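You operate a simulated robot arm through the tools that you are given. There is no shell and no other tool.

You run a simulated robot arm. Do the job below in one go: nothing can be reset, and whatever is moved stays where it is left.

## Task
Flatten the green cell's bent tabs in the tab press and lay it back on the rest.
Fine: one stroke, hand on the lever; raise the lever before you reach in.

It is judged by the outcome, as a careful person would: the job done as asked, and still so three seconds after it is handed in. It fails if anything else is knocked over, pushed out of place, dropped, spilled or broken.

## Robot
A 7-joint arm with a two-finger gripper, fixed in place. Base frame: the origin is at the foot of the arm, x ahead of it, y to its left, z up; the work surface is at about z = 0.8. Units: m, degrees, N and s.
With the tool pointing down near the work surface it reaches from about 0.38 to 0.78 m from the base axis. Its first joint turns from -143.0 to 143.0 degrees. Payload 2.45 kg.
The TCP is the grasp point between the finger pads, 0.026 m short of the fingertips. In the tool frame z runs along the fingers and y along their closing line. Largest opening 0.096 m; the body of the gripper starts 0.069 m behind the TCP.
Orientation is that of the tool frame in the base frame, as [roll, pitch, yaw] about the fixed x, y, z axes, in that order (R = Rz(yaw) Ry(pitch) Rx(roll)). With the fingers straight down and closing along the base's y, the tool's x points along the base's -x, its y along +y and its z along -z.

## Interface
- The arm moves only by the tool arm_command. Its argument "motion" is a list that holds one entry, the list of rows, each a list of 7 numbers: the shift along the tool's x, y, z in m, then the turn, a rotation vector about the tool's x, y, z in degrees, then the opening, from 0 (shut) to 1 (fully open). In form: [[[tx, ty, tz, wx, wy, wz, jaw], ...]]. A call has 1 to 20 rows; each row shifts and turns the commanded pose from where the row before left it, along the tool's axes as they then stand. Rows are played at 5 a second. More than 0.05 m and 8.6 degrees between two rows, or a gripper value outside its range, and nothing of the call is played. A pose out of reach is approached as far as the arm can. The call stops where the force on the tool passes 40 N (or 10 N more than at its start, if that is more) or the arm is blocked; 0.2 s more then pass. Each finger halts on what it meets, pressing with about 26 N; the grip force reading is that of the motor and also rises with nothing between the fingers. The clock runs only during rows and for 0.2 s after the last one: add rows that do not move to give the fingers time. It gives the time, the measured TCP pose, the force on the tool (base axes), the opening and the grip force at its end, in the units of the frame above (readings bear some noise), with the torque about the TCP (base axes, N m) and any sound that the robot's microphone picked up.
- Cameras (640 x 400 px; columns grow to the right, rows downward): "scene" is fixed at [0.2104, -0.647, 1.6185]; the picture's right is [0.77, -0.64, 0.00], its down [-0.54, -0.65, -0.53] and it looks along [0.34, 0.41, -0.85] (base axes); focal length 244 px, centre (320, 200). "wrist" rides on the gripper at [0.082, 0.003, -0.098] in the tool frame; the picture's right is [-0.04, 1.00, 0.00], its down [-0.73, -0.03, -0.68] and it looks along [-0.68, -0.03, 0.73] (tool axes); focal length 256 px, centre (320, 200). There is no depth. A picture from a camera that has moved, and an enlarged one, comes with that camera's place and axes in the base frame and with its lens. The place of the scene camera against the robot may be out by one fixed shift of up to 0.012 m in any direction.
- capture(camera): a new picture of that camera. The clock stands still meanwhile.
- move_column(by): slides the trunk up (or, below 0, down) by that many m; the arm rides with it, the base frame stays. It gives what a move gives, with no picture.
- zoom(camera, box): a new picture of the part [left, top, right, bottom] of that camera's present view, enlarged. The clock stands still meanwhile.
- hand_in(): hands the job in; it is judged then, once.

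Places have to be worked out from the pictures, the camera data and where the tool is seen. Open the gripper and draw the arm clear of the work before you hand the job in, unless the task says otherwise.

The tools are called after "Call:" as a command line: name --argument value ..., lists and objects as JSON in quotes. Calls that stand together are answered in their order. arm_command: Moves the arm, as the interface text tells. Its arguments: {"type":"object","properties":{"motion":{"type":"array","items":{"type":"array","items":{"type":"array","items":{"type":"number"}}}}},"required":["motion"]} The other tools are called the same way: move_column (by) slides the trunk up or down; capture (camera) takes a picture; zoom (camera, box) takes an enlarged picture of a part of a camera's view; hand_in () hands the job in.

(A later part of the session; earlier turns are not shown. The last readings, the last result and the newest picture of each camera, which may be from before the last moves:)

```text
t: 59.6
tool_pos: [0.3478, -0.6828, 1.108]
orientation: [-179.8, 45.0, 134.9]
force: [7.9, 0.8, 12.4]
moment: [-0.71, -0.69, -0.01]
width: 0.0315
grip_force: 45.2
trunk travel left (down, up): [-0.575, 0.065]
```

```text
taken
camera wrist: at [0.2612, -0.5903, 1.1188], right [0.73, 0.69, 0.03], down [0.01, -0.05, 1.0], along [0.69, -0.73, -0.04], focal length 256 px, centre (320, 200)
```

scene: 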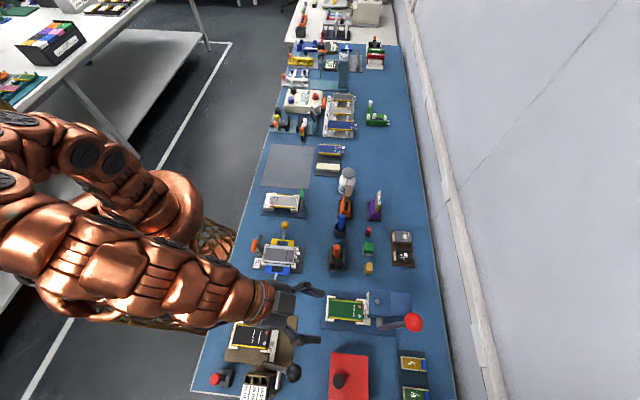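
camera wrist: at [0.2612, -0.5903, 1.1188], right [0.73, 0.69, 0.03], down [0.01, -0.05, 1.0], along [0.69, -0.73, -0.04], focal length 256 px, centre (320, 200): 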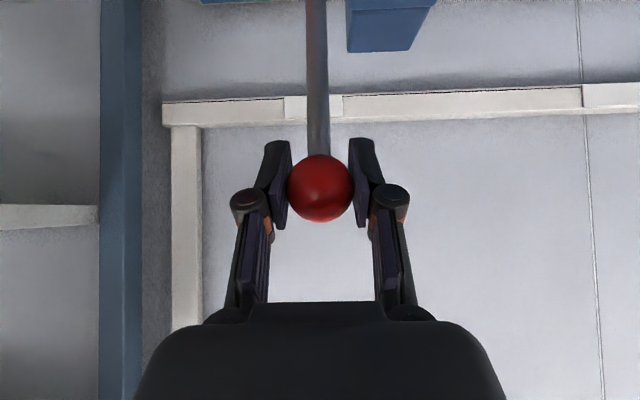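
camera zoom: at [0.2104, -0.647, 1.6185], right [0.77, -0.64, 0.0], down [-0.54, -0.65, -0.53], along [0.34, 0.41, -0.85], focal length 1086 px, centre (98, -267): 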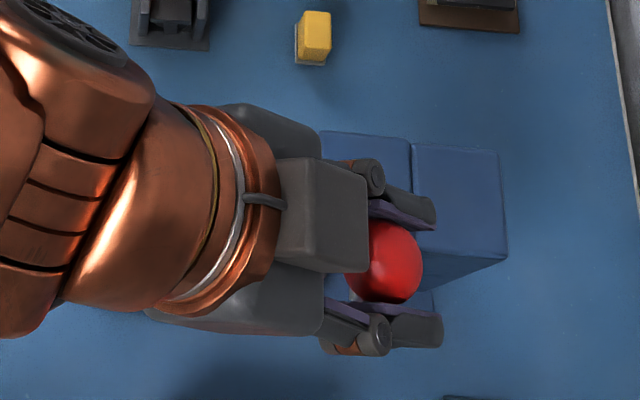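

Upward 12 N and a small sideways push show the true arc is ~2 mm higher and leans slightly to +w; I've refitted the pivot to (u 0.749, z 0.964). I'll continue to about 20° forward of vertical.

Call:
arm_command --motion '[[[0.0051, 0.0004, -0.0041, 0, 0, 0, 0.2], [0.0051, 0.0004, -0.0041, 0, 0, 0, 0.2], [0.0051, 0.0003, -0.0041, 0, 0, 0, 0.2], [0.0057, 0.0003, -0.0029, 0, 0, 0, 0.2], [0.0057, 0.0002, -0.0029, 0, 0, 0, 0.2], [0, 0, 0, 0, 0, 0, 0.2]]]'

Call:
capture --camera "wrist"

```text
t: 61.0
tool_pos: [0.3261, -0.6612, 1.0996]
orientation: [180.0, 45.0, 134.8]
force: [4.5, -6.3, -5.9]
moment: [-0.59, -0.52, -0.06]
width: 0.0317
grip_force: 45.3
trunk travel left (down, up): [-0.575, 0.065]
```

```text
taken
camera wrist: at [0.2398, -0.5689, 1.1114], right [0.73, 0.69, 0.03], down [0.01, -0.05, 1.0], along [0.69, -0.73, -0.04], focal length 256 px, centre (320, 200)
```

wrist: 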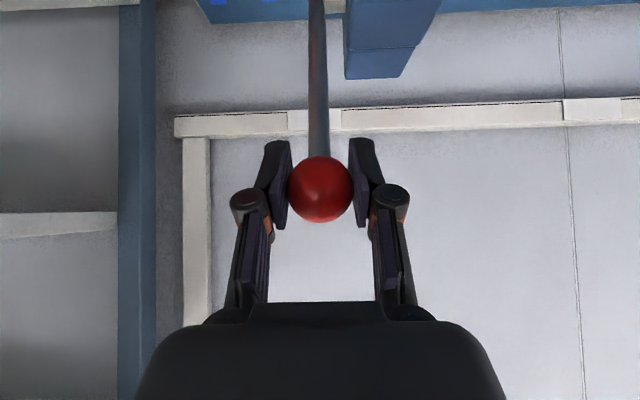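

Forces are small again (about 5 N tangential). I'll carry on to roughly 35° forward, following the refined arc.

Call:
arm_command --motion '[[[0.0056, 0, -0.0013, 0, 0, 0, 0.2], [0.0056, 0, -0.0013, 0, 0, 0, 0.2], [0.0055, 0, -0.0013, 0, 0, 0, 0.2], [0.0055, 0, -0.0012, 0, 0, 0, 0.2], [0.0063, 0, -0.0014, 0, 0, 0, 0.2], [0.0063, 0, -0.0014, 0, 0, 0, 0.2], [0, 0, 0, 0, 0, 0, 0.2]]]'

Call:
capture --camera "wrist"

Call:
zoom --camera "scene" --box '[300, 260, 440, 350]'

```text
t: 62.6
tool_pos: [0.304, -0.6382, 1.081]
orientation: [-180.0, 45.0, 135.0]
force: [-7.3, -6.6, 11.2]
moment: [-0.77, -0.69, -0.08]
width: 0.0315
grip_force: 45.2
trunk travel left (down, up): [-0.575, 0.065]
```

```text
taken
camera wrist: at [0.2173, -0.5461, 1.0934], right [0.73, 0.69, 0.03], down [0.01, -0.05, 1.0], along [0.69, -0.73, -0.04], focal length 256 px, centre (320, 200)
```

wrist: 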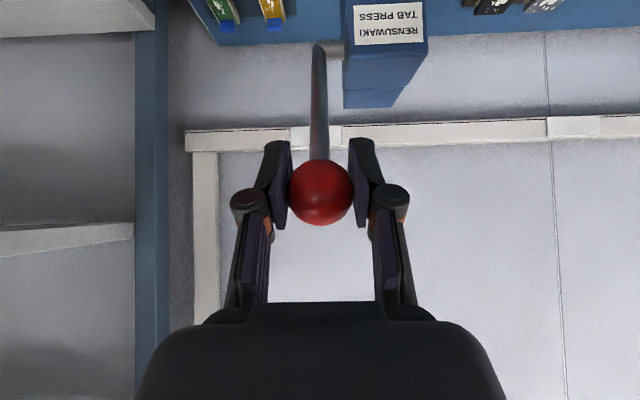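

```text
4.44 times, centred on (370, 305) of scene
camera zoom: at [0.2104, -0.647, 1.6185], right [0.77, -0.64, 0.0], down [-0.54, -0.65, -0.53], along [0.34, 0.41, -0.85], focal length 1086 px, centre (98, -267)
```

zoom: 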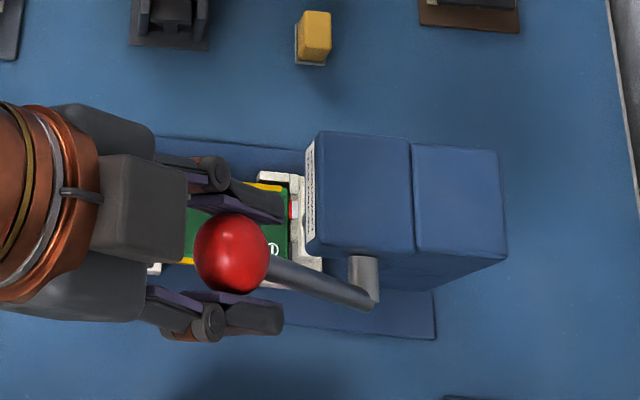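

The rod that stood proud on top of the head has sunk out of sight, so pulling forward drives the ram down as intended. I'll trim sideways by 1.2 mm and carry on toward 50°.

Call:
arm_command --motion '[[[0.0059, -0.0004, -0.001, 0, 0, 0, 0.2], [0.0058, -0.0004, -0.0011, 0, 0, 0, 0.2], [0.0058, -0.0004, -0.001, 0, 0, 0, 0.2], [0.0052, 0, 0.0001, 0, 0, 0, 0.2], [0.0051, 0, 0.0001, 0, 0, 0, 0.2], [0.0051, 0, 0.0001, 0, 0, 0, 0.2], [0.0051, 0, 0.0001, 0, 0, 0, 0.2], [0, 0, 0, 0, 0, 0, 0.2]]]'

Call:
capture --camera "wrist"

Call:
zoom --camera "scene" --box '[310, 270, 410, 345]'

```text
t: 64.4
tool_pos: [0.2841, -0.6196, 1.0573]
orientation: [180.0, 45.0, 135.0]
force: [-0.6, -6.6, 7.4]
moment: [-0.93, -0.85, 0.0]
width: 0.0317
grip_force: 45.2
trunk travel left (down, up): [-0.575, 0.065]
```

```text
taken
camera wrist: at [0.1979, -0.527, 1.069], right [0.73, 0.69, 0.03], down [0.01, -0.05, 1.0], along [0.69, -0.73, -0.04], focal length 256 px, centre (320, 200)
```

wrist: 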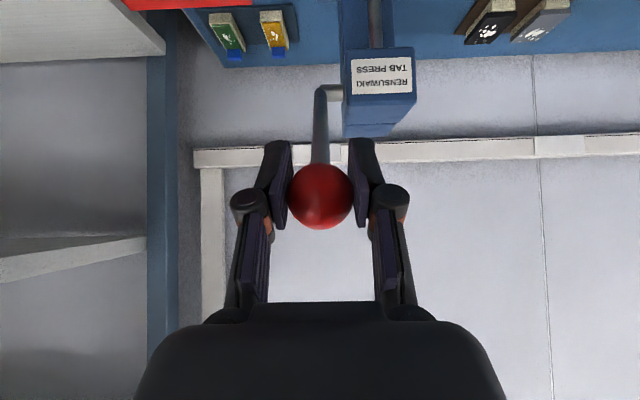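

```text
5.33 times, centred on (360, 308) of scene
camera zoom: at [0.2104, -0.647, 1.6185], right [0.77, -0.64, 0.0], down [-0.54, -0.65, -0.53], along [0.34, 0.41, -0.85], focal length 1303 px, centre (107, -373)
```

zoom: 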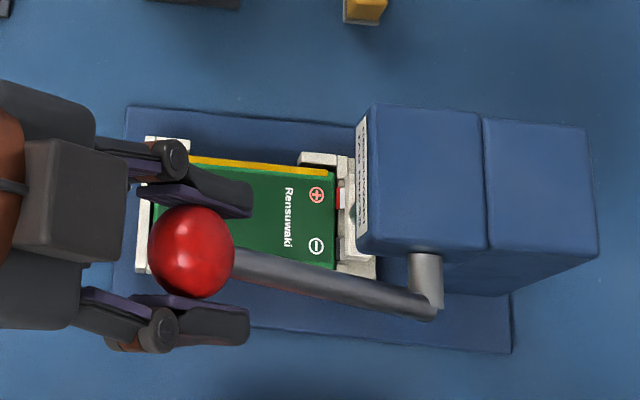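

Still only ~8 N, mostly grip friction, and the ram rod is now showing below the head. I'll continue toward 65°.

Call:
arm_command --motion '[[[0.0063, -0.0003, 0.001, 0, 0, 0, 0.2], [0.0063, -0.0002, 0.001, 0, 0, 0, 0.2], [0.0063, 0, 0.001, 0, 0, 0, 0.2], [0.0062, 0, 0.0018, 0, 0, 0, 0.2], [0.0062, 0, 0.0018, 0, 0, 0, 0.2], [0.0062, 0, 0.0018, 0, 0, 0, 0.2], [0, 0, 0, 0, 0, 0, 0.2]]]'

Call:
capture --camera "wrist"

Call:
zoom --camera "scene" --box '[310, 270, 410, 345]'

```text
t: 66.0
tool_pos: [0.2689, -0.604, 1.0233]
orientation: [179.9, 44.9, 135.0]
force: [-0.9, 5.6, 9.7]
moment: [-0.64, -0.67, -0.05]
width: 0.0317
grip_force: 45.0
trunk travel left (down, up): [-0.575, 0.065]
```

```text
taken
camera wrist: at [0.1827, -0.5121, 1.0355], right [0.73, 0.69, 0.03], down [0.01, -0.05, 1.0], along [0.69, -0.72, -0.04], focal length 256 px, centre (320, 200)
```

wrist: 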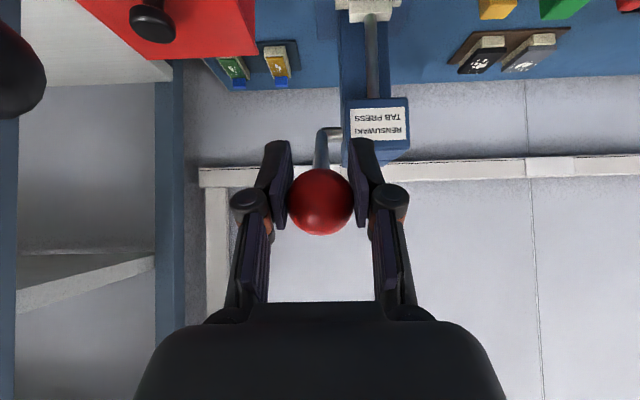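

```text
5.33 times, centred on (360, 308) of scene
camera zoom: at [0.2104, -0.647, 1.6185], right [0.77, -0.64, 0.0], down [-0.54, -0.65, -0.53], along [0.34, 0.41, -0.85], focal length 1303 px, centre (107, -373)
```

zoom: 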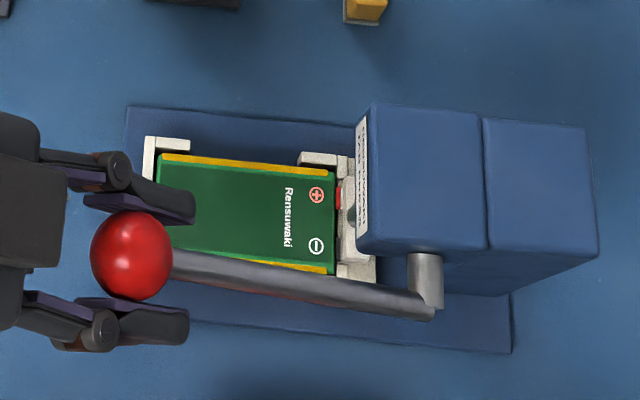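

The ram bar is near the anvil now. I'll zoom in to see how far it has to go.

Call:
zoom --camera "wrist" --box '[300, 0, 440, 110]'

Call:
zoom --camera "scene" --box '[350, 290, 390, 330]'

```text
3.64 times, centred on (370, 55) of wrist
camera zoom: at [0.1827, -0.5121, 1.0355], right [0.73, 0.69, 0.03], down [0.01, -0.05, 1.0], along [0.69, -0.72, -0.04], focal length 931 px, centre (138, 727)
```

zoom: 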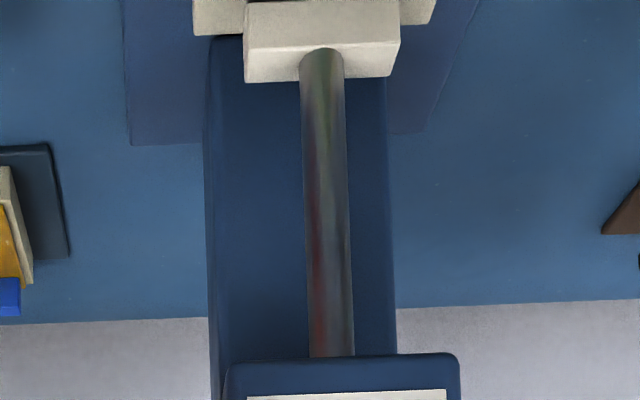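

```text
10.00 times, centred on (370, 310) of scene
camera zoom: at [0.2104, -0.647, 1.6185], right [0.77, -0.64, 0.0], down [-0.54, -0.65, -0.53], along [0.34, 0.41, -0.85], focal length 2443 px, centre (-180, -900)
```

zoom: 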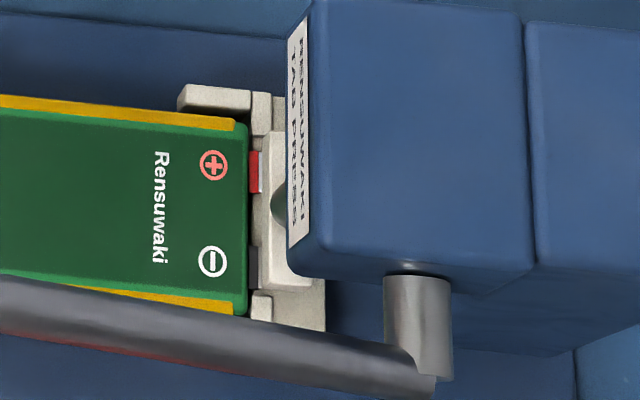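

The ram bar's underside is at about z=0.835, just above the tabs. I'll keep pressing down toward 80°, watching the force.

Call:
arm_command --motion '[[[0.0059, 0, 0.0026, 0, 0, 0, 0.2], [0.0059, 0, 0.0026, 0, 0, 0, 0.2], [0.0059, 0, 0.0026, 0, 0, 0, 0.2], [0.0055, 0, 0.0033, 0, 0, 0, 0.2], [0.0055, 0, 0.0033, 0, 0, 0, 0.2], [0.0055, 0, 0.0033, 0, 0, 0, 0.2], [0, 0, 0, 0, 0, 0, 0.2]]]'

Call:
zoom --camera "wrist" --box '[300, 0, 440, 110]'

Call:
zoom --camera "scene" --box '[310, 270, 410, 345]'

```text
t: 67.1
tool_pos: [0.265, -0.5988, 1.0064]
orientation: [-179.6, 45.7, 135.2]
force: [3.6, 12.7, 18.5]
moment: [0.59, 0.48, 0.14]
width: 0.0313
grip_force: 44.7
trunk travel left (down, up): [-0.575, 0.065]
stopped in row 5: the force on the tool passed its limit at 42 N (the readings are from after the stop); the commanded pose is now the measured one
```

```text
3.64 times, centred on (370, 55) of wrist
camera zoom: at [0.178, -0.5069, 1.0157], right [0.73, 0.69, 0.02], down [0.0, -0.04, 1.0], along [0.69, -0.73, -0.03], focal length 931 px, centre (138, 727)
```

zoom: 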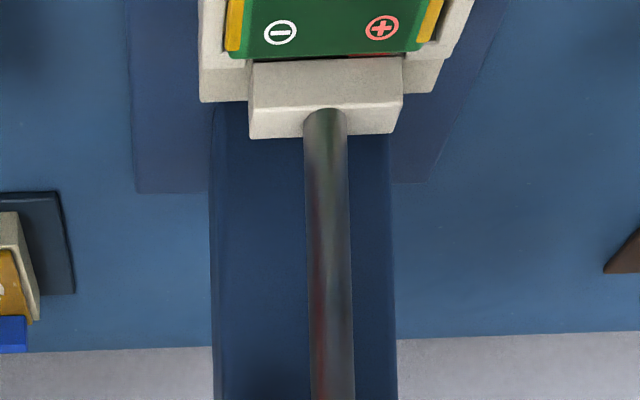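

```text
5.33 times, centred on (360, 308) of scene
camera zoom: at [0.2104, -0.647, 1.6185], right [0.77, -0.64, 0.0], down [-0.54, -0.65, -0.53], along [0.34, 0.41, -0.85], focal length 1303 px, centre (107, -373)
```

zoom: 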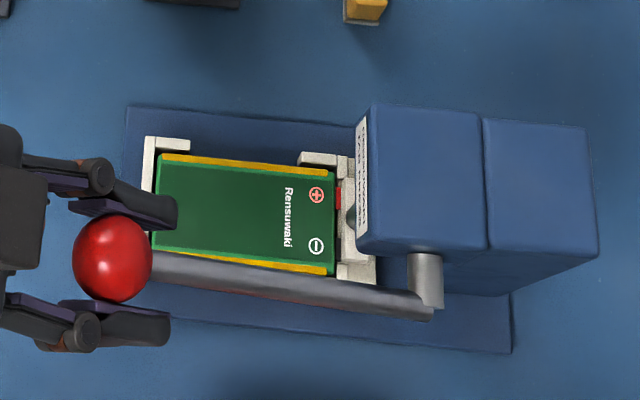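

The force limit tripped at 42 N with the lever about 73° forward, and the ram bar is down on the tabs (underside z≈0.828). I'll look closer to judge whether it's fully home.

Call:
zoom --camera "scene" --box '[355, 295, 385, 325]'

Call:
zoom --camera "wrist" --box '[335, 0, 425, 50]'

```text
13.33 times, centred on (370, 310) of scene
camera zoom: at [0.2104, -0.647, 1.6185], right [0.77, -0.64, 0.0], down [-0.54, -0.65, -0.53], along [0.34, 0.41, -0.85], focal length 3257 px, centre (-347, -1267)
```

zoom: 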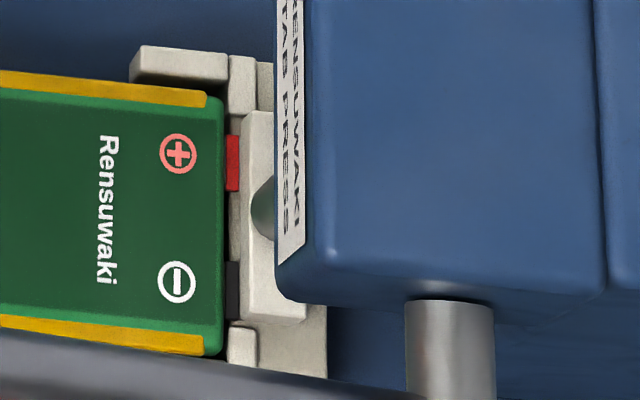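

```text
7.11 times, centred on (380, 25) of wrist
camera zoom: at [0.178, -0.5069, 1.0157], right [0.73, 0.69, 0.02], down [0.0, -0.04, 1.0], along [0.69, -0.73, -0.03], focal length 1820 px, centre (-107, 1444)
```

zoom: 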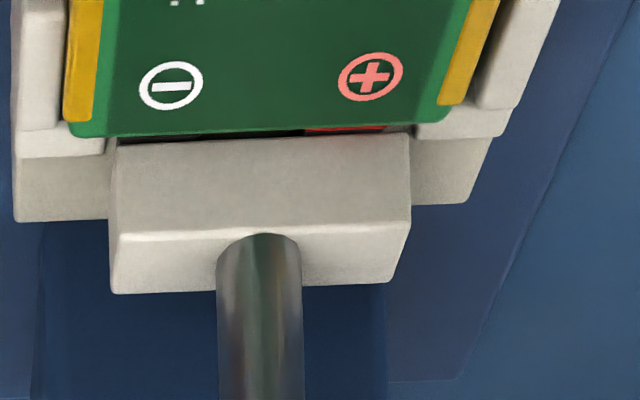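

The bar is right down at tab level, between the cell's end and the anvil. To be sure the stroke is complete, I'll press just 2 mm further and hold, checking whether the lever still yields.

Call:
arm_command --motion '[[[0.0009, 0, 0.0005, 0, 0, 0, 0.2], [0.0009, 0, 0.0005, 0, 0, 0, 0.2], [0, 0, 0, 0, 0, 0, 0.2], [0, 0, 0, 0, 0, 0, 0.2]]]'

Call:
zoom --camera "wrist" --box '[335, 0, 425, 50]'

```text
t: 67.9
tool_pos: [0.265, -0.5996, 1.006]
orientation: [-179.3, 45.9, 135.3]
force: [5.5, 14.7, 16.7]
moment: [0.55, 0.48, 0.16]
width: 0.0314
grip_force: 44.6
trunk travel left (down, up): [-0.575, 0.065]
stopped in row 4: the force on the tool passed its limit at 41 N (the readings are from after the stop); the commanded pose is now the measured one
```

```text
7.11 times, centred on (380, 25) of wrist
camera zoom: at [0.178, -0.5069, 1.0151], right [0.73, 0.69, 0.02], down [0.0, -0.03, 1.0], along [0.69, -0.73, -0.02], focal length 1820 px, centre (-107, 1444)
```

zoom: 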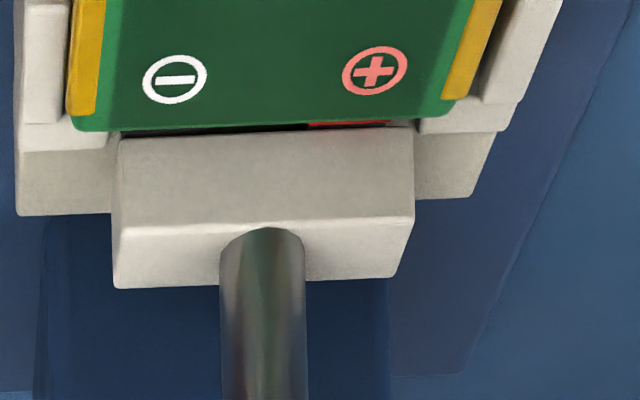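

No further yield at 41 N and the ram hasn't moved relative to the cell, so the stroke is fully home. Now, still holding the ball, I'll raise the lever back along its arc.

Call:
arm_command --motion '[[[-0.0063, 0, -0.0028, 0, 0, 0, 0.2], [-0.0063, 0, -0.0028, 0, 0, 0, 0.2], [-0.0063, 0, -0.0028, 0, 0, 0, 0.2], [-0.0062, 0, -0.0017, 0, 0, 0, 0.2], [-0.0062, 0, -0.0017, 0, 0, 0, 0.2], [-0.0062, 0, -0.0017, 0, 0, 0, 0.2], [-0.0063, 0, -0.0009, 0, 0, 0, 0.2], [-0.0063, 0, -0.0009, 0, 0, 0, 0.2], [-0.0063, 0, -0.0009, 0, 0, 0, 0.2], [0, 0, 0, 0, 0, 0, 0.2]]]'

Call:
capture --camera "wrist"

Call:
zoom --camera "scene" --box '[355, 295, 385, 325]'

```text
t: 70.1
tool_pos: [0.284, -0.6205, 1.0536]
orientation: [-179.6, 45.6, 135.3]
force: [17.3, 9.6, -18.5]
moment: [0.86, 0.95, -0.03]
width: 0.0316
grip_force: 44.6
trunk travel left (down, up): [-0.575, 0.065]
```

```text
taken
camera wrist: at [0.1984, -0.5273, 1.0639], right [0.73, 0.69, 0.02], down [0.0, -0.04, 1.0], along [0.69, -0.73, -0.03], focal length 256 px, centre (320, 200)
```

wrist: 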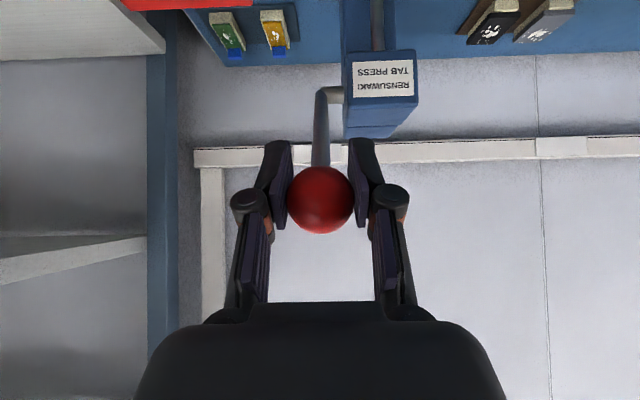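

```text
13.33 times, centred on (370, 310) of scene
camera zoom: at [0.2104, -0.647, 1.6185], right [0.77, -0.64, 0.0], down [-0.54, -0.65, -0.53], along [0.34, 0.41, -0.85], focal length 3257 px, centre (-347, -1267)
```

zoom: 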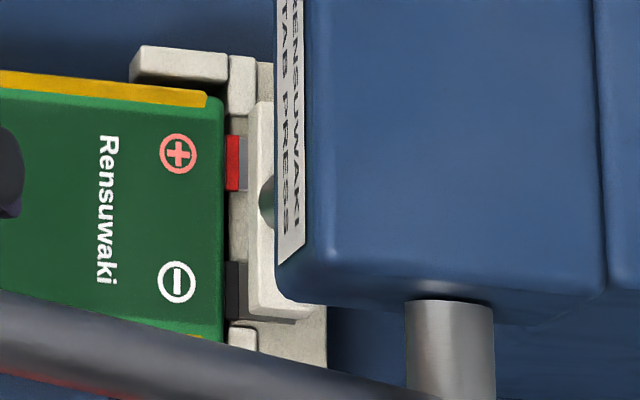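

The ram is lifting, the cell stayed down, and the plus tab now looks flat. There's 19 N sideways and the commanded arc is ~3 mm outside, so I'll correct both while continuing to raise.

Call:
arm_command --motion '[[[-0.0055, 0.0007, 0.0013, 0, 0, 0, 0.2], [-0.0055, 0.0007, 0.0013, 0, 0, 0, 0.2], [-0.0055, 0.0007, 0.0013, 0, 0, 0, 0.2], [-0.0059, 0, 0.0008, 0, 0, 0, 0.2], [-0.0059, 0, 0.0008, 0, 0, 0, 0.2], [-0.0059, 0, 0.0008, 0, 0, 0, 0.2], [0, 0, 0, 0, 0, 0, 0.2]]]'

Call:
capture --camera "wrist"

```text
t: 71.7
tool_pos: [0.3038, -0.6393, 1.0771]
orientation: [-179.4, 45.9, 135.0]
force: [-5.0, 12.0, 3.9]
moment: [0.63, 0.74, 0.01]
width: 0.0313
grip_force: 44.8
trunk travel left (down, up): [-0.575, 0.065]
```

```text
taken
camera wrist: at [0.2179, -0.5462, 1.0865], right [0.73, 0.68, 0.02], down [0.0, -0.03, 1.0], along [0.68, -0.73, -0.02], focal length 256 px, centre (320, 200)
```

wrist: 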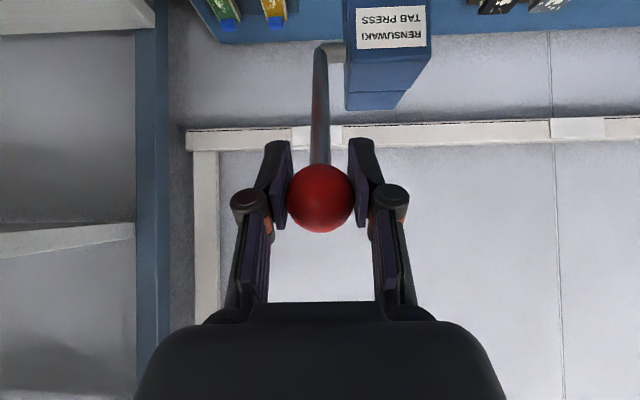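

Forces are back to ~12 N. I'll continue raising through 20° to 10° forward, nudging outward about 2 mm.

Call:
arm_command --motion '[[[-0.0068, 0.0002, 0.0011, 0, 0, 0, 0.2], [-0.0068, 0.0002, 0.0011, 0, 0, 0, 0.2], [-0.0067, 0.0002, 0.0011, 0, 0, 0, 0.2], [-0.0056, 0, 0.0023, 0, 0, 0, 0.2], [-0.0056, 0, 0.0023, 0, 0, 0, 0.2], [-0.0055, 0, 0.0023, 0, 0, 0, 0.2], [0, 0, 0, 0, 0, 0, 0.2]]]'

Call:
capture --camera "wrist"

```text
t: 73.3
tool_pos: [0.3289, -0.6636, 1.0952]
orientation: [-179.5, 45.7, 135.1]
force: [-6.8, -2.8, -13.2]
moment: [0.62, 0.65, 0.05]
width: 0.0313
grip_force: 45.3
trunk travel left (down, up): [-0.575, 0.065]
```

```text
taken
camera wrist: at [0.2419, -0.5704, 1.1045], right [0.73, 0.68, 0.02], down [0.0, -0.04, 1.0], along [0.68, -0.73, -0.03], focal length 256 px, centre (320, 200)
```

wrist: 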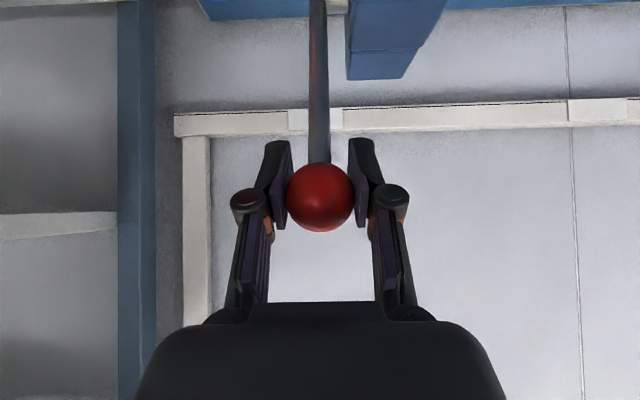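

Continuing the raise through vertical, trimming inward 2 mm and sideways slightly.

Call:
arm_command --motion '[[[-0.0053, -0.0003, 0.0038, 0, 0, 0, 0.2], [-0.0053, -0.0003, 0.0038, 0, 0, 0, 0.2], [-0.0053, -0.0002, 0.0037, 0, 0, 0, 0.2], [-0.0053, 0, 0.0037, 0, 0, 0, 0.2], [-0.0049, 0, 0.0042, 0, 0, 0, 0.2], [-0.0049, 0, 0.0042, 0, 0, 0, 0.2], [-0.0048, 0, 0.0042, 0, 0, 0, 0.2], [-0.0048, 0, 0.0042, 0, 0, 0, 0.2], [0, 0, 0, 0, 0, 0, 0.2]]]'

Call:
capture --camera "wrist"

```text
t: 75.3
tool_pos: [0.3652, -0.699, 1.1024]
orientation: [-179.6, 45.8, 135.0]
force: [-9.4, -1.7, 11.7]
moment: [0.43, 0.4, 0.1]
width: 0.0336
grip_force: 45.8
trunk travel left (down, up): [-0.575, 0.065]
```

```text
taken
camera wrist: at [0.2778, -0.6063, 1.1112], right [0.73, 0.68, 0.02], down [0.0, -0.03, 1.0], along [0.68, -0.73, -0.02], focal length 256 px, centre (320, 200)
```

wrist: 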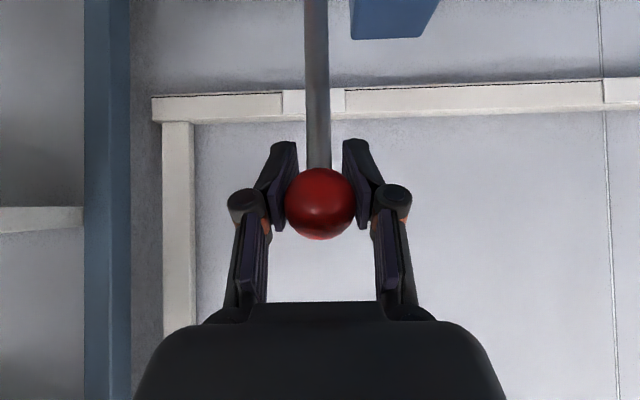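

The lever is now vertical, and the ball has crept ~8 mm up in the pads. I'll finish raising it to its original back-tilt while re-centring the hand upward on the ball.

Call:
arm_command --motion '[[[-0.0049, 0, 0.0036, 0, 0, 0, 0.2], [-0.0049, 0, 0.0036, 0, 0, 0, 0.2], [-0.0048, 0, 0.0036, 0, 0, 0, 0.2], [0, 0, 0, 0, 0, 0, 0.2]]]'

Call:
arm_command --motion '[[[-0.0036, 0, 0.0041, 0, 0, 0, 0.2], [-0.0036, 0, 0.0041, 0, 0, 0, 0.2], [0, 0, 0, 0, 0, 0, 0.2]]]'

Call:
capture --camera "wrist"

```text
t: 76.3
tool_pos: [0.3777, -0.7123, 1.1022]
orientation: [-179.5, 45.4, 135.3]
force: [-10.8, 3.7, -15.1]
moment: [0.69, 0.75, 0.03]
width: 0.0311
grip_force: 44.9
trunk travel left (down, up): [-0.575, 0.065]
```

```text
t: 77.1
tool_pos: [0.3837, -0.72, 1.102]
orientation: [-179.7, 45.4, 135.1]
force: [-8.0, 6.5, -23.7]
moment: [0.53, 0.55, 0.02]
width: 0.031
grip_force: 44.7
trunk travel left (down, up): [-0.575, 0.065]
```

```text
taken
camera wrist: at [0.2983, -0.6271, 1.1122], right [0.73, 0.69, 0.02], down [0.0, -0.04, 1.0], along [0.69, -0.73, -0.03], focal length 256 px, centre (320, 200)
```

wrist: 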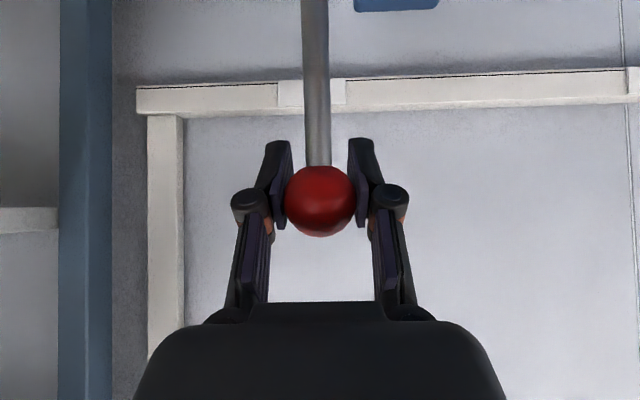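

It's near its original tilt. I'll ease down 4 mm to relieve the upward pull and push the last 5 mm back.

Call:
arm_command --motion '[[[-0.0003, 0, 0.0032, 0, 0, 0, 0.2], [-0.0003, 0, 0.0032, 0, 0, 0, 0.2], [0, 0, 0, 0, 0, 0, 0.2]]]'

Call:
capture --camera "wrist"

Call:
zoom --camera "scene" --box '[310, 270, 430, 345]'

```text
t: 77.9
tool_pos: [0.3884, -0.7235, 1.1023]
orientation: [-179.5, 45.8, 135.2]
force: [-5.6, 4.6, -6.9]
moment: [0.47, 0.53, 0.08]
width: 0.0315
grip_force: 44.2
trunk travel left (down, up): [-0.575, 0.065]
```

```text
taken
camera wrist: at [0.3021, -0.6306, 1.1112], right [0.73, 0.68, 0.02], down [0.0, -0.03, 1.0], along [0.68, -0.73, -0.02], focal length 256 px, centre (320, 200)
```

wrist: 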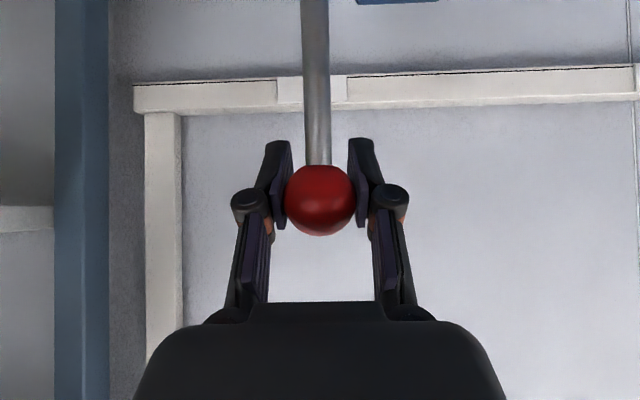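

```text
5.33 times, centred on (370, 308) of scene
camera zoom: at [0.2104, -0.647, 1.6185], right [0.77, -0.64, 0.0], down [-0.54, -0.65, -0.53], along [0.34, 0.41, -0.85], focal length 1303 px, centre (53, -373)
```

zoom: 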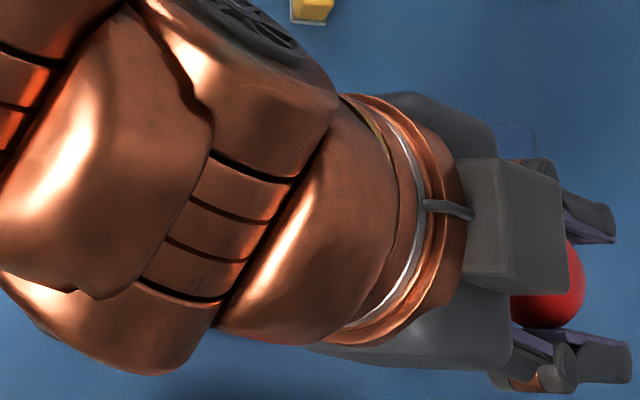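

The ball is back at its starting place, so the lever is raised. I'll open the fingers and see that it stays up.

Call:
arm_command --motion '[[[0, 0, 0, 0, 0, 0, 0.4], [0, 0, 0, 0, 0, 0, 0.55], [0, 0, 0, 0, 0, 0, 0.72], [0, 0, 0, 0, 0, 0, 0.72], [0, 0, 0, 0, 0, 0, 0.72]]]'

Call:
capture --camera "wrist"

```text
t: 79.1
tool_pos: [0.3885, -0.7226, 1.0996]
orientation: [-179.4, 45.6, 135.1]
force: [-0.2, 0.6, 0.1]
moment: [0.04, 0.02, 0.0]
width: 0.0692
grip_force: 0.2
trunk travel left (down, up): [-0.575, 0.065]
```

```text
taken
camera wrist: at [0.302, -0.6303, 1.1099], right [0.73, 0.68, 0.02], down [0.0, -0.04, 1.0], along [0.68, -0.73, -0.03], focal length 256 px, centre (320, 200)
```

wrist: 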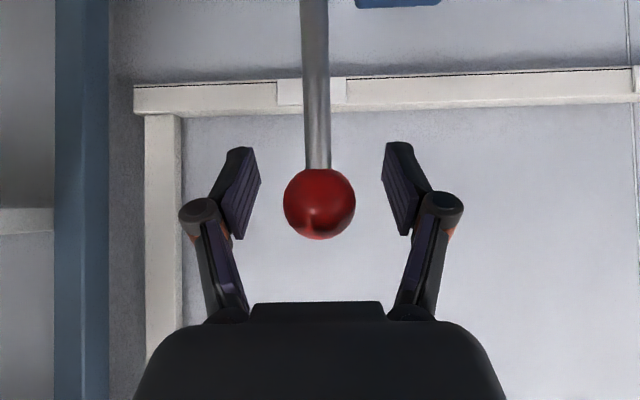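

The lever stays raised on its own. I'll draw back along -u clear of the ball and square up the small roll error.

Call:
arm_command --motion '[[[0.0265, 0, -0.0272, 0, 0, 0, 0.72], [0.0265, 0, -0.0272, 0, 0, 0, 0.72], [0.0265, 0, -0.0272, 0, 0, 0, 0.72], [0.0265, 0, -0.0272, 0, 0, 0, 0.72], [0.0265, 0, -0.0272, 0, 0, 0, 0.72], [0, 0, 0, -0.5, 0, 0, 0.72], [0, 0, 0, 0, 0, 0, 0.72]]]'

Call:
capture --camera "wrist"

Call:
zoom --camera "scene" --box '[310, 270, 430, 345]'

```text
t: 80.7
tool_pos: [0.2542, -0.5871, 1.0987]
orientation: [-180.0, 45.7, 135.1]
force: [0.3, -0.4, 0.8]
moment: [-0.03, 0.01, -0.01]
width: 0.069
grip_force: 0.1
trunk travel left (down, up): [-0.575, 0.065]
```

```text
taken
camera wrist: at [0.1668, -0.4962, 1.1089], right [0.72, 0.69, 0.03], down [0.0, -0.04, 1.0], along [0.69, -0.72, -0.03], focal length 256 px, centre (320, 200)
```

wrist: 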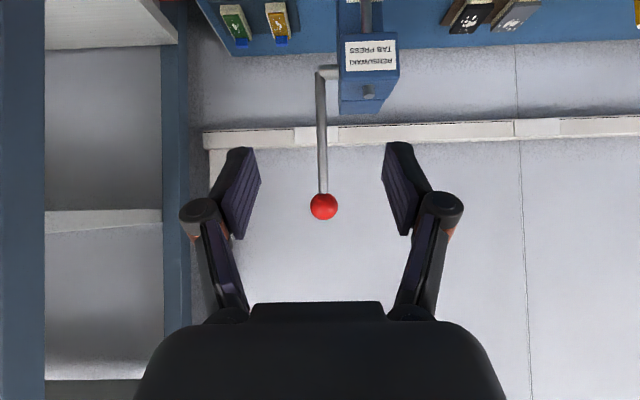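

```text
5.33 times, centred on (370, 308) of scene
camera zoom: at [0.2104, -0.647, 1.6185], right [0.77, -0.64, 0.0], down [-0.54, -0.65, -0.53], along [0.34, 0.41, -0.85], focal length 1303 px, centre (53, -373)
```

zoom: 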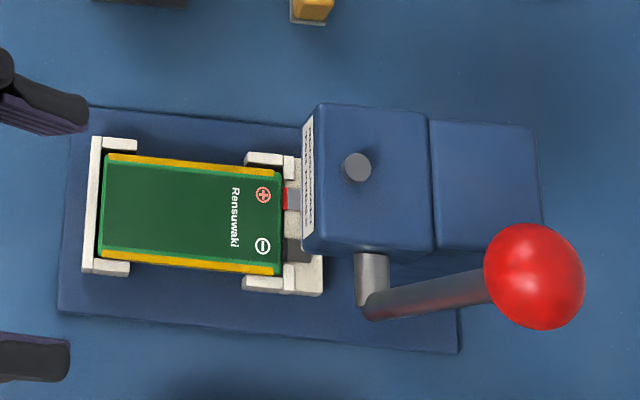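

The ram is up again (its rod stands proud of the head), the lever is fully raised and the cell is still in place. I'll return to the 20° lean above the cradle and inspect the tabs.

Call:
arm_command --motion '[[[0, 0.0126, 0, 0, 6.42, 0, 0.72], [0, 0.0126, 0, 0, 6.42, 0, 0.72], [0, 0.0126, 0, 0, 6.42, 0, 0.72], [0, 0.0126, 0, 0, 6.42, 0, 0.72], [0.0062, 0, 0.0403, 0, 0, 0, 0.72], [0.0062, 0, 0.0403, 0, 0, 0, 0.72], [0.0062, 0, 0.0403, 0, 0, 0, 0.72], [0, 0, 0, 0, 0, 0, 0.72]]]'

Call:
capture --camera "wrist"

Call:
zoom --camera "wrist" --box '[260, 20, 400, 160]'

```text
t: 82.5
tool_pos: [0.3064, -0.5685, 0.9821]
orientation: [-180.0, 20.1, 135.2]
force: [0.0, 0.0, -0.7]
moment: [0.0, -0.01, -0.05]
width: 0.0692
grip_force: 0.1
trunk travel left (down, up): [-0.575, 0.065]
```

```text
taken
camera wrist: at [0.2307, -0.4887, 1.0461], right [0.73, 0.68, 0.01], down [0.3, -0.34, 0.89], along [0.61, -0.65, -0.46], focal length 256 px, centre (320, 200)
```

wrist: 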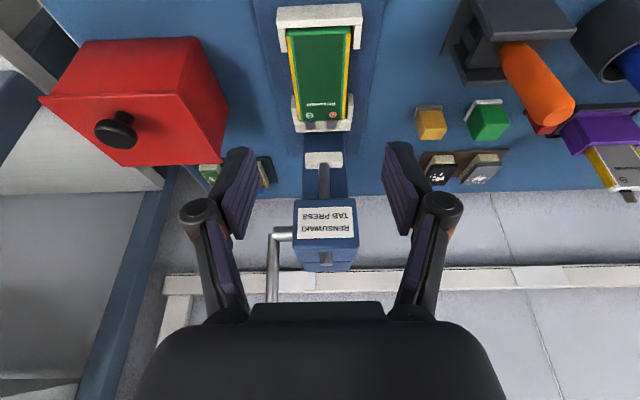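

```text
2.86 times, centred on (330, 90) of wrist
camera zoom: at [0.2307, -0.4887, 1.0461], right [0.73, 0.68, 0.01], down [0.3, -0.34, 0.89], along [0.61, -0.65, -0.46], focal length 731 px, centre (291, 514)
```

zoom: 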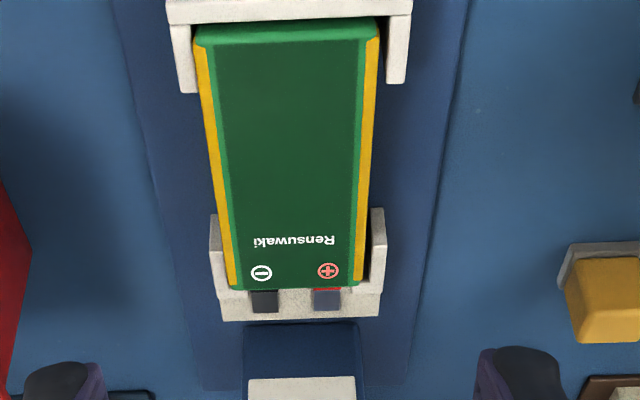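

Call:
zoom --camera "wrist" --box '[295, 110, 360, 150]'

Call:
zoom --camera "scene" --box '[350, 292, 385, 327]'

```text
9.85 times, centred on (328, 130) of wrist
camera zoom: at [0.2307, -0.4887, 1.0461], right [0.73, 0.68, 0.01], down [0.3, -0.34, 0.89], along [0.61, -0.65, -0.46], focal length 2520 px, centre (246, 889)
```

zoom: 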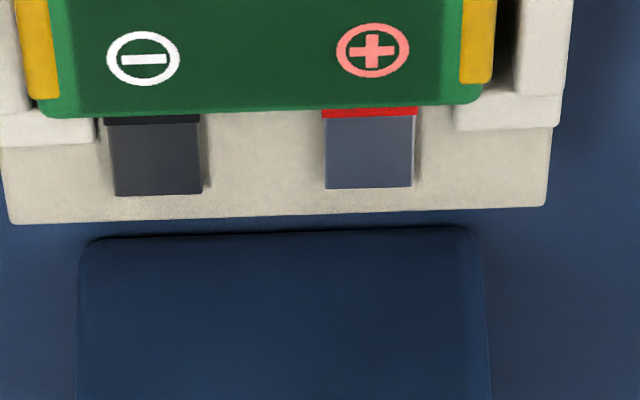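

```text
11.43 times, centred on (368, 310) of scene
camera zoom: at [0.2104, -0.647, 1.6185], right [0.77, -0.64, 0.0], down [-0.54, -0.65, -0.53], along [0.34, 0.41, -0.85], focal length 2792 px, centre (-223, -1051)
```

zoom: 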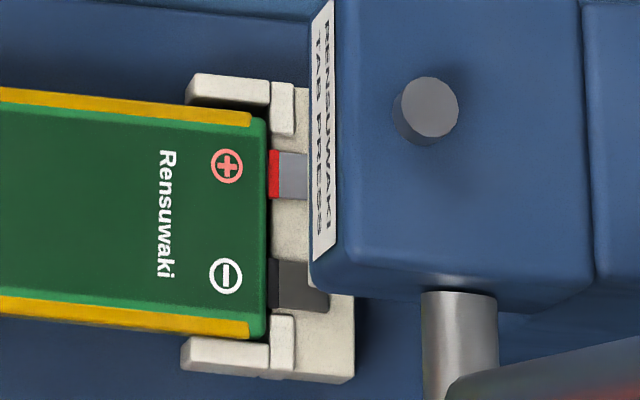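

Both tabs now lie flat on the anvil (tips at z≈0.827, previously ~8 mm higher). I'll move over the cell at the same place I released it, still 5 cm high, and check alignment.

Call:
arm_command --motion '[[[-0.0073, 0, 0.0343, 0.05, 0, 0.14, 0.72], [-0.0073, 0, 0.0343, 0, 0, 0, 0.72], [-0.0073, 0, 0.0343, 0, 0, 0, 0.72], [0, 0, 0, 0, 0, 0, 0.72]]]'

Call:
capture --camera "wrist"

```text
t: 83.5
tool_pos: [0.3476, -0.6103, 0.8924]
orientation: [-179.9, 20.1, 135.0]
force: [0.2, 1.0, -0.9]
moment: [0.0, -0.01, 0.01]
width: 0.0692
grip_force: 0.0
trunk travel left (down, up): [-0.575, 0.065]
```

```text
taken
camera wrist: at [0.2733, -0.5295, 0.9564], right [0.73, 0.68, 0.01], down [0.3, -0.34, 0.89], along [0.61, -0.65, -0.46], focal length 256 px, centre (320, 200)
```

wrist: 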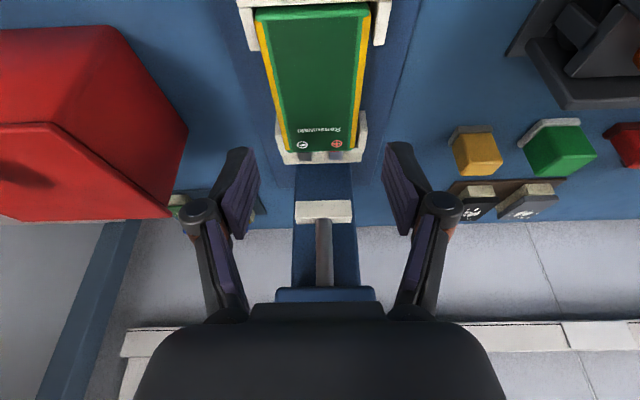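

Call:
zoom --camera "wrist" --box '[230, 0, 400, 170]'

```text
2.35 times, centred on (315, 85) of wrist
camera zoom: at [0.2733, -0.5295, 0.9564], right [0.73, 0.68, 0.01], down [0.3, -0.34, 0.89], along [0.61, -0.65, -0.46], focal length 602 px, centre (332, 471)
```

zoom: 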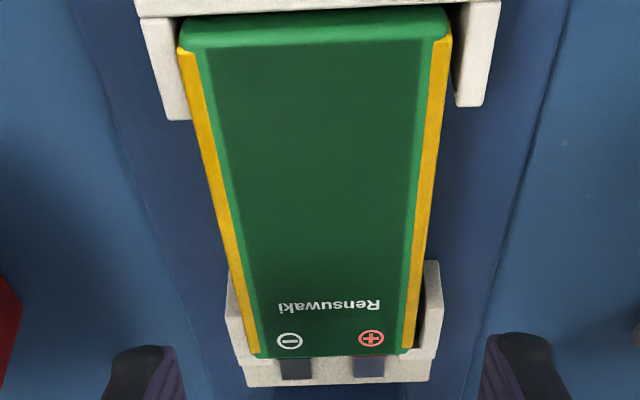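

The cell centre is at w≈-0.1865, u≈0.6805, so I need -2 mm in w and -2 mm in u. I'll correct and descend around the cell.

Call:
arm_command --motion '[[[0.0022, -0.0021, -0.0008, 0, 0, 0, 0.72], [0.0056, 0, 0.0155, 0, 0, 0, 0.72], [0.0056, 0, 0.0155, 0, 0, 0, 0.72], [0.0055, 0, 0.0152, 0, 0, 0, 0.72], [0, 0, 0, 0, 0, 0, 0.72]]]'

Call:
capture --camera "wrist"

Call:
zoom --camera "wrist" --box '[220, 20, 420, 240]'

```text
t: 84.7
tool_pos: [0.3456, -0.6081, 0.8422]
orientation: [179.9, 20.1, 135.0]
force: [0.4, 0.3, 0.5]
moment: [0.01, 0.02, 0.0]
width: 0.0691
grip_force: 0.0
trunk travel left (down, up): [-0.575, 0.065]
```

```text
taken
camera wrist: at [0.2697, -0.528, 0.9055], right [0.73, 0.68, 0.01], down [0.3, -0.34, 0.89], along [0.61, -0.65, -0.46], focal length 256 px, centre (320, 200)
```

wrist: 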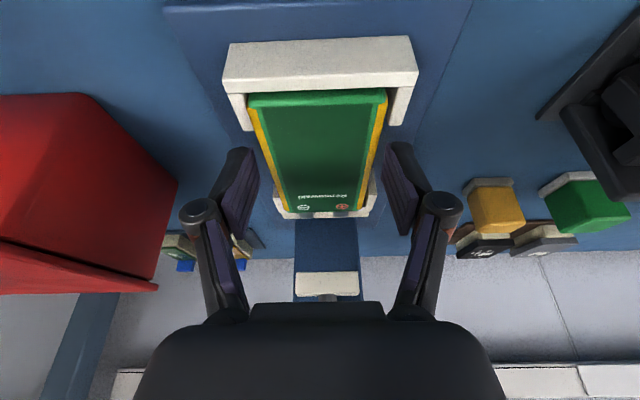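

```text
1.82 times, centred on (320, 130) of wrist
camera zoom: at [0.2697, -0.528, 0.9055], right [0.73, 0.68, 0.01], down [0.3, -0.34, 0.89], along [0.61, -0.65, -0.46], focal length 465 px, centre (320, 327)
```

zoom: 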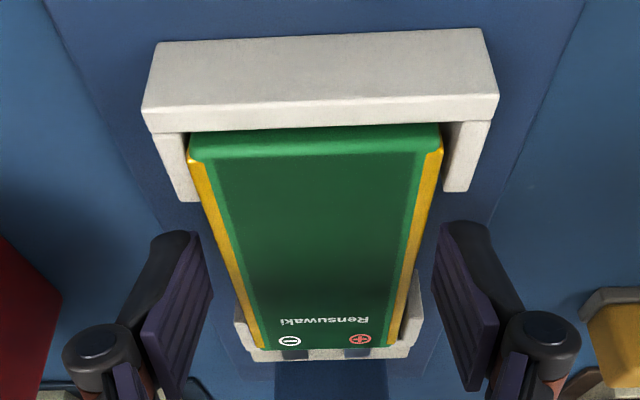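

The fingers straddle the cell evenly, matching the release view. I'll close on it.

Call:
arm_command --motion '[[[0, 0, 0, 0, 0, 0, 0.6], [0, 0, 0, 0, 0, 0, 0.48], [0, 0, 0, 0, 0, 0, 0.4], [0, 0, 0, 0, 0, 0, 0.4], [0, 0, 0, 0, 0, 0, 0.4]]]'

Call:
zoom --camera "wrist" --box '[220, 20, 420, 240]'

```text
t: 85.9
tool_pos: [0.346, -0.6082, 0.842]
orientation: [-180.0, 20.1, 135.0]
force: [1.3, 2.1, 1.0]
moment: [0.09, -0.05, 0.01]
width: 0.0534
grip_force: 22.6
trunk travel left (down, up): [-0.575, 0.065]
```

```text
1.82 times, centred on (320, 130) of wrist
camera zoom: at [0.2698, -0.5278, 0.9056], right [0.73, 0.68, 0.01], down [0.3, -0.34, 0.89], along [0.61, -0.65, -0.46], focal length 465 px, centre (320, 327)
```

zoom: 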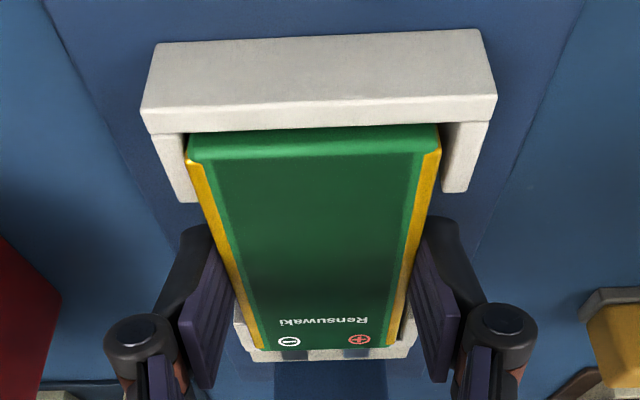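

Firm grip at 53.4 mm. I'll lift 18 mm straight up out of the arms (still under the ram), then draw it back out from beneath the ram, and then rise.

Call:
arm_command --motion '[[[-0.0021, 0, -0.0056, 0, 0, 0, 0.4], [-0.0021, 0, -0.0056, 0, 0, 0, 0.4], [-0.0021, 0, -0.0057, 0, 0, 0, 0.4], [0, 0, 0, 0, 0, 0, 0.4]]]'

Call:
zoom --camera "scene" --box '[320, 280, 400, 335]'

```text
t: 86.9
tool_pos: [0.3445, -0.6091, 0.8596]
orientation: [-179.9, 20.0, 135.0]
force: [0.7, 0.4, -0.3]
moment: [0.04, -0.01, 0.02]
width: 0.0539
grip_force: 21.8
trunk travel left (down, up): [-0.575, 0.065]
```

```text
7.27 times, centred on (360, 308) of scene
camera zoom: at [0.2104, -0.647, 1.6185], right [0.77, -0.64, 0.0], down [-0.54, -0.65, -0.53], along [0.34, 0.41, -0.85], focal length 1777 px, centre (29, -582)
```

zoom: 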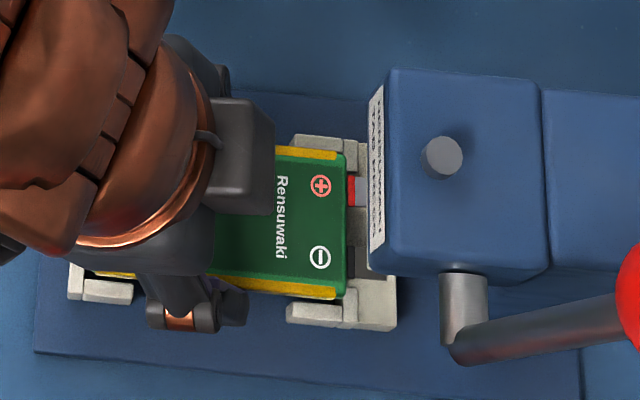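

The cell came up freely with no force. Now I draw it back 40 mm from under the ram and rise to carrying height.

Call:
arm_command --motion '[[[0.0125, 0, -0.0046, 0, 0, 0, 0.4], [0.0125, 0, -0.0046, 0, 0, 0, 0.4], [0.0126, 0, -0.0045, 0, 0, 0, 0.4], [-0.0068, 0, -0.0188, 0, 0, 0, 0.4], [-0.0137, 0, -0.0376, 0, 0, 0, 0.4], [-0.0137, 0, -0.0376, 0, 0, 0, 0.4], [-0.0137, 0, -0.0376, 0, 0, 0, 0.4], [0, 0, 0, 0, 0, 0, 0.4]]]'

Call:
capture --camera "wrist"

Call:
zoom --camera "scene" --box '[300, 260, 430, 345]'

```text
t: 88.7
tool_pos: [0.316, -0.5798, 1.0019]
orientation: [-179.9, 20.3, 135.1]
force: [0.8, 0.1, -0.8]
moment: [0.03, 0.03, -0.01]
width: 0.0535
grip_force: 21.4
trunk travel left (down, up): [-0.575, 0.065]
```

```text
taken
camera wrist: at [0.2412, -0.4992, 1.0652], right [0.73, 0.68, 0.01], down [0.3, -0.34, 0.89], along [0.61, -0.65, -0.46], focal length 256 px, centre (320, 200)
```

wrist: 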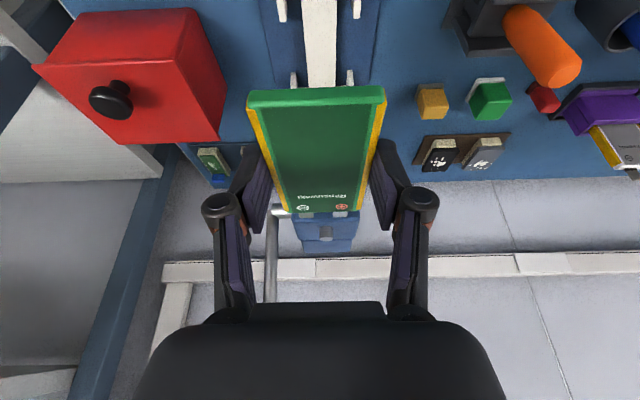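

```text
4.71 times, centred on (365, 302) of scene
camera zoom: at [0.2104, -0.647, 1.6185], right [0.77, -0.64, 0.0], down [-0.54, -0.65, -0.53], along [0.34, 0.41, -0.85], focal length 1150 px, centre (108, -282)
```

zoom: 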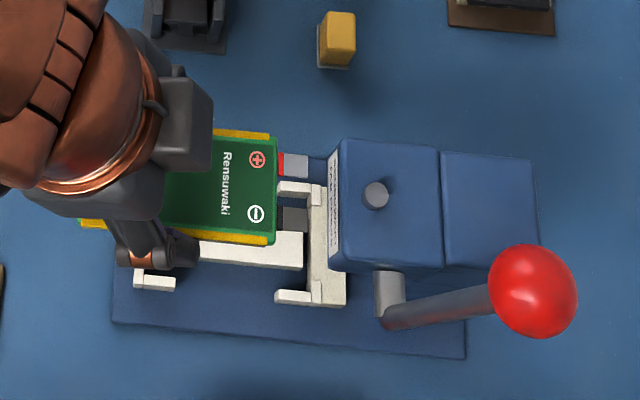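

The cell is out and the press is left with its lever up. I'll look closely at the tabs now.

Call:
zoom --camera "wrist" --box '[285, 190, 365, 230]'

Call:
zoom --camera "scene" --box '[345, 280, 375, 320]'

```text
8.00 times, centred on (325, 210) of wrist
camera zoom: at [0.2412, -0.4992, 1.0652], right [0.73, 0.68, 0.01], down [0.3, -0.34, 0.89], along [0.61, -0.65, -0.46], focal length 2048 px, centre (280, 120)
```

zoom: 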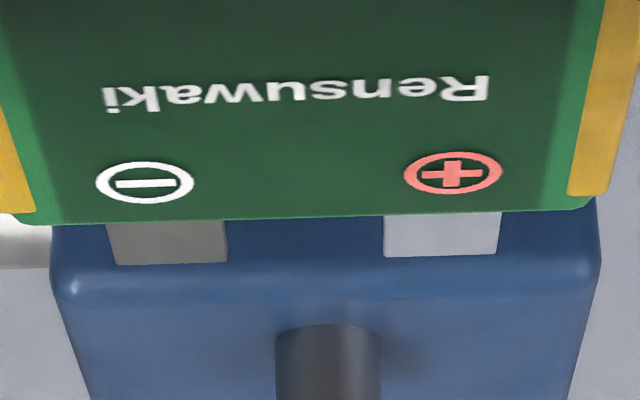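

```text
10.00 times, centred on (360, 300) of scene
camera zoom: at [0.2104, -0.647, 1.6185], right [0.77, -0.64, 0.0], down [-0.54, -0.65, -0.53], along [0.34, 0.41, -0.85], focal length 2443 px, centre (-80, -800)
```

zoom: 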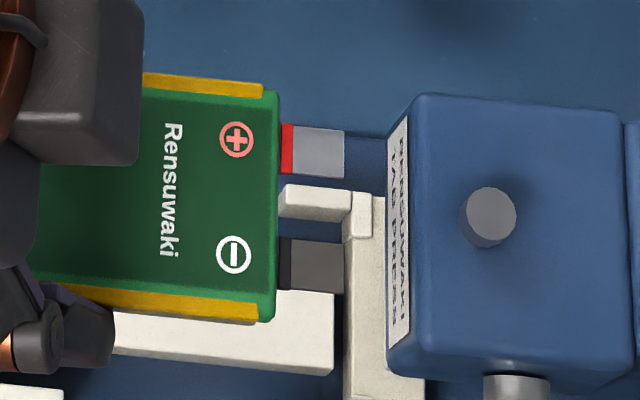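

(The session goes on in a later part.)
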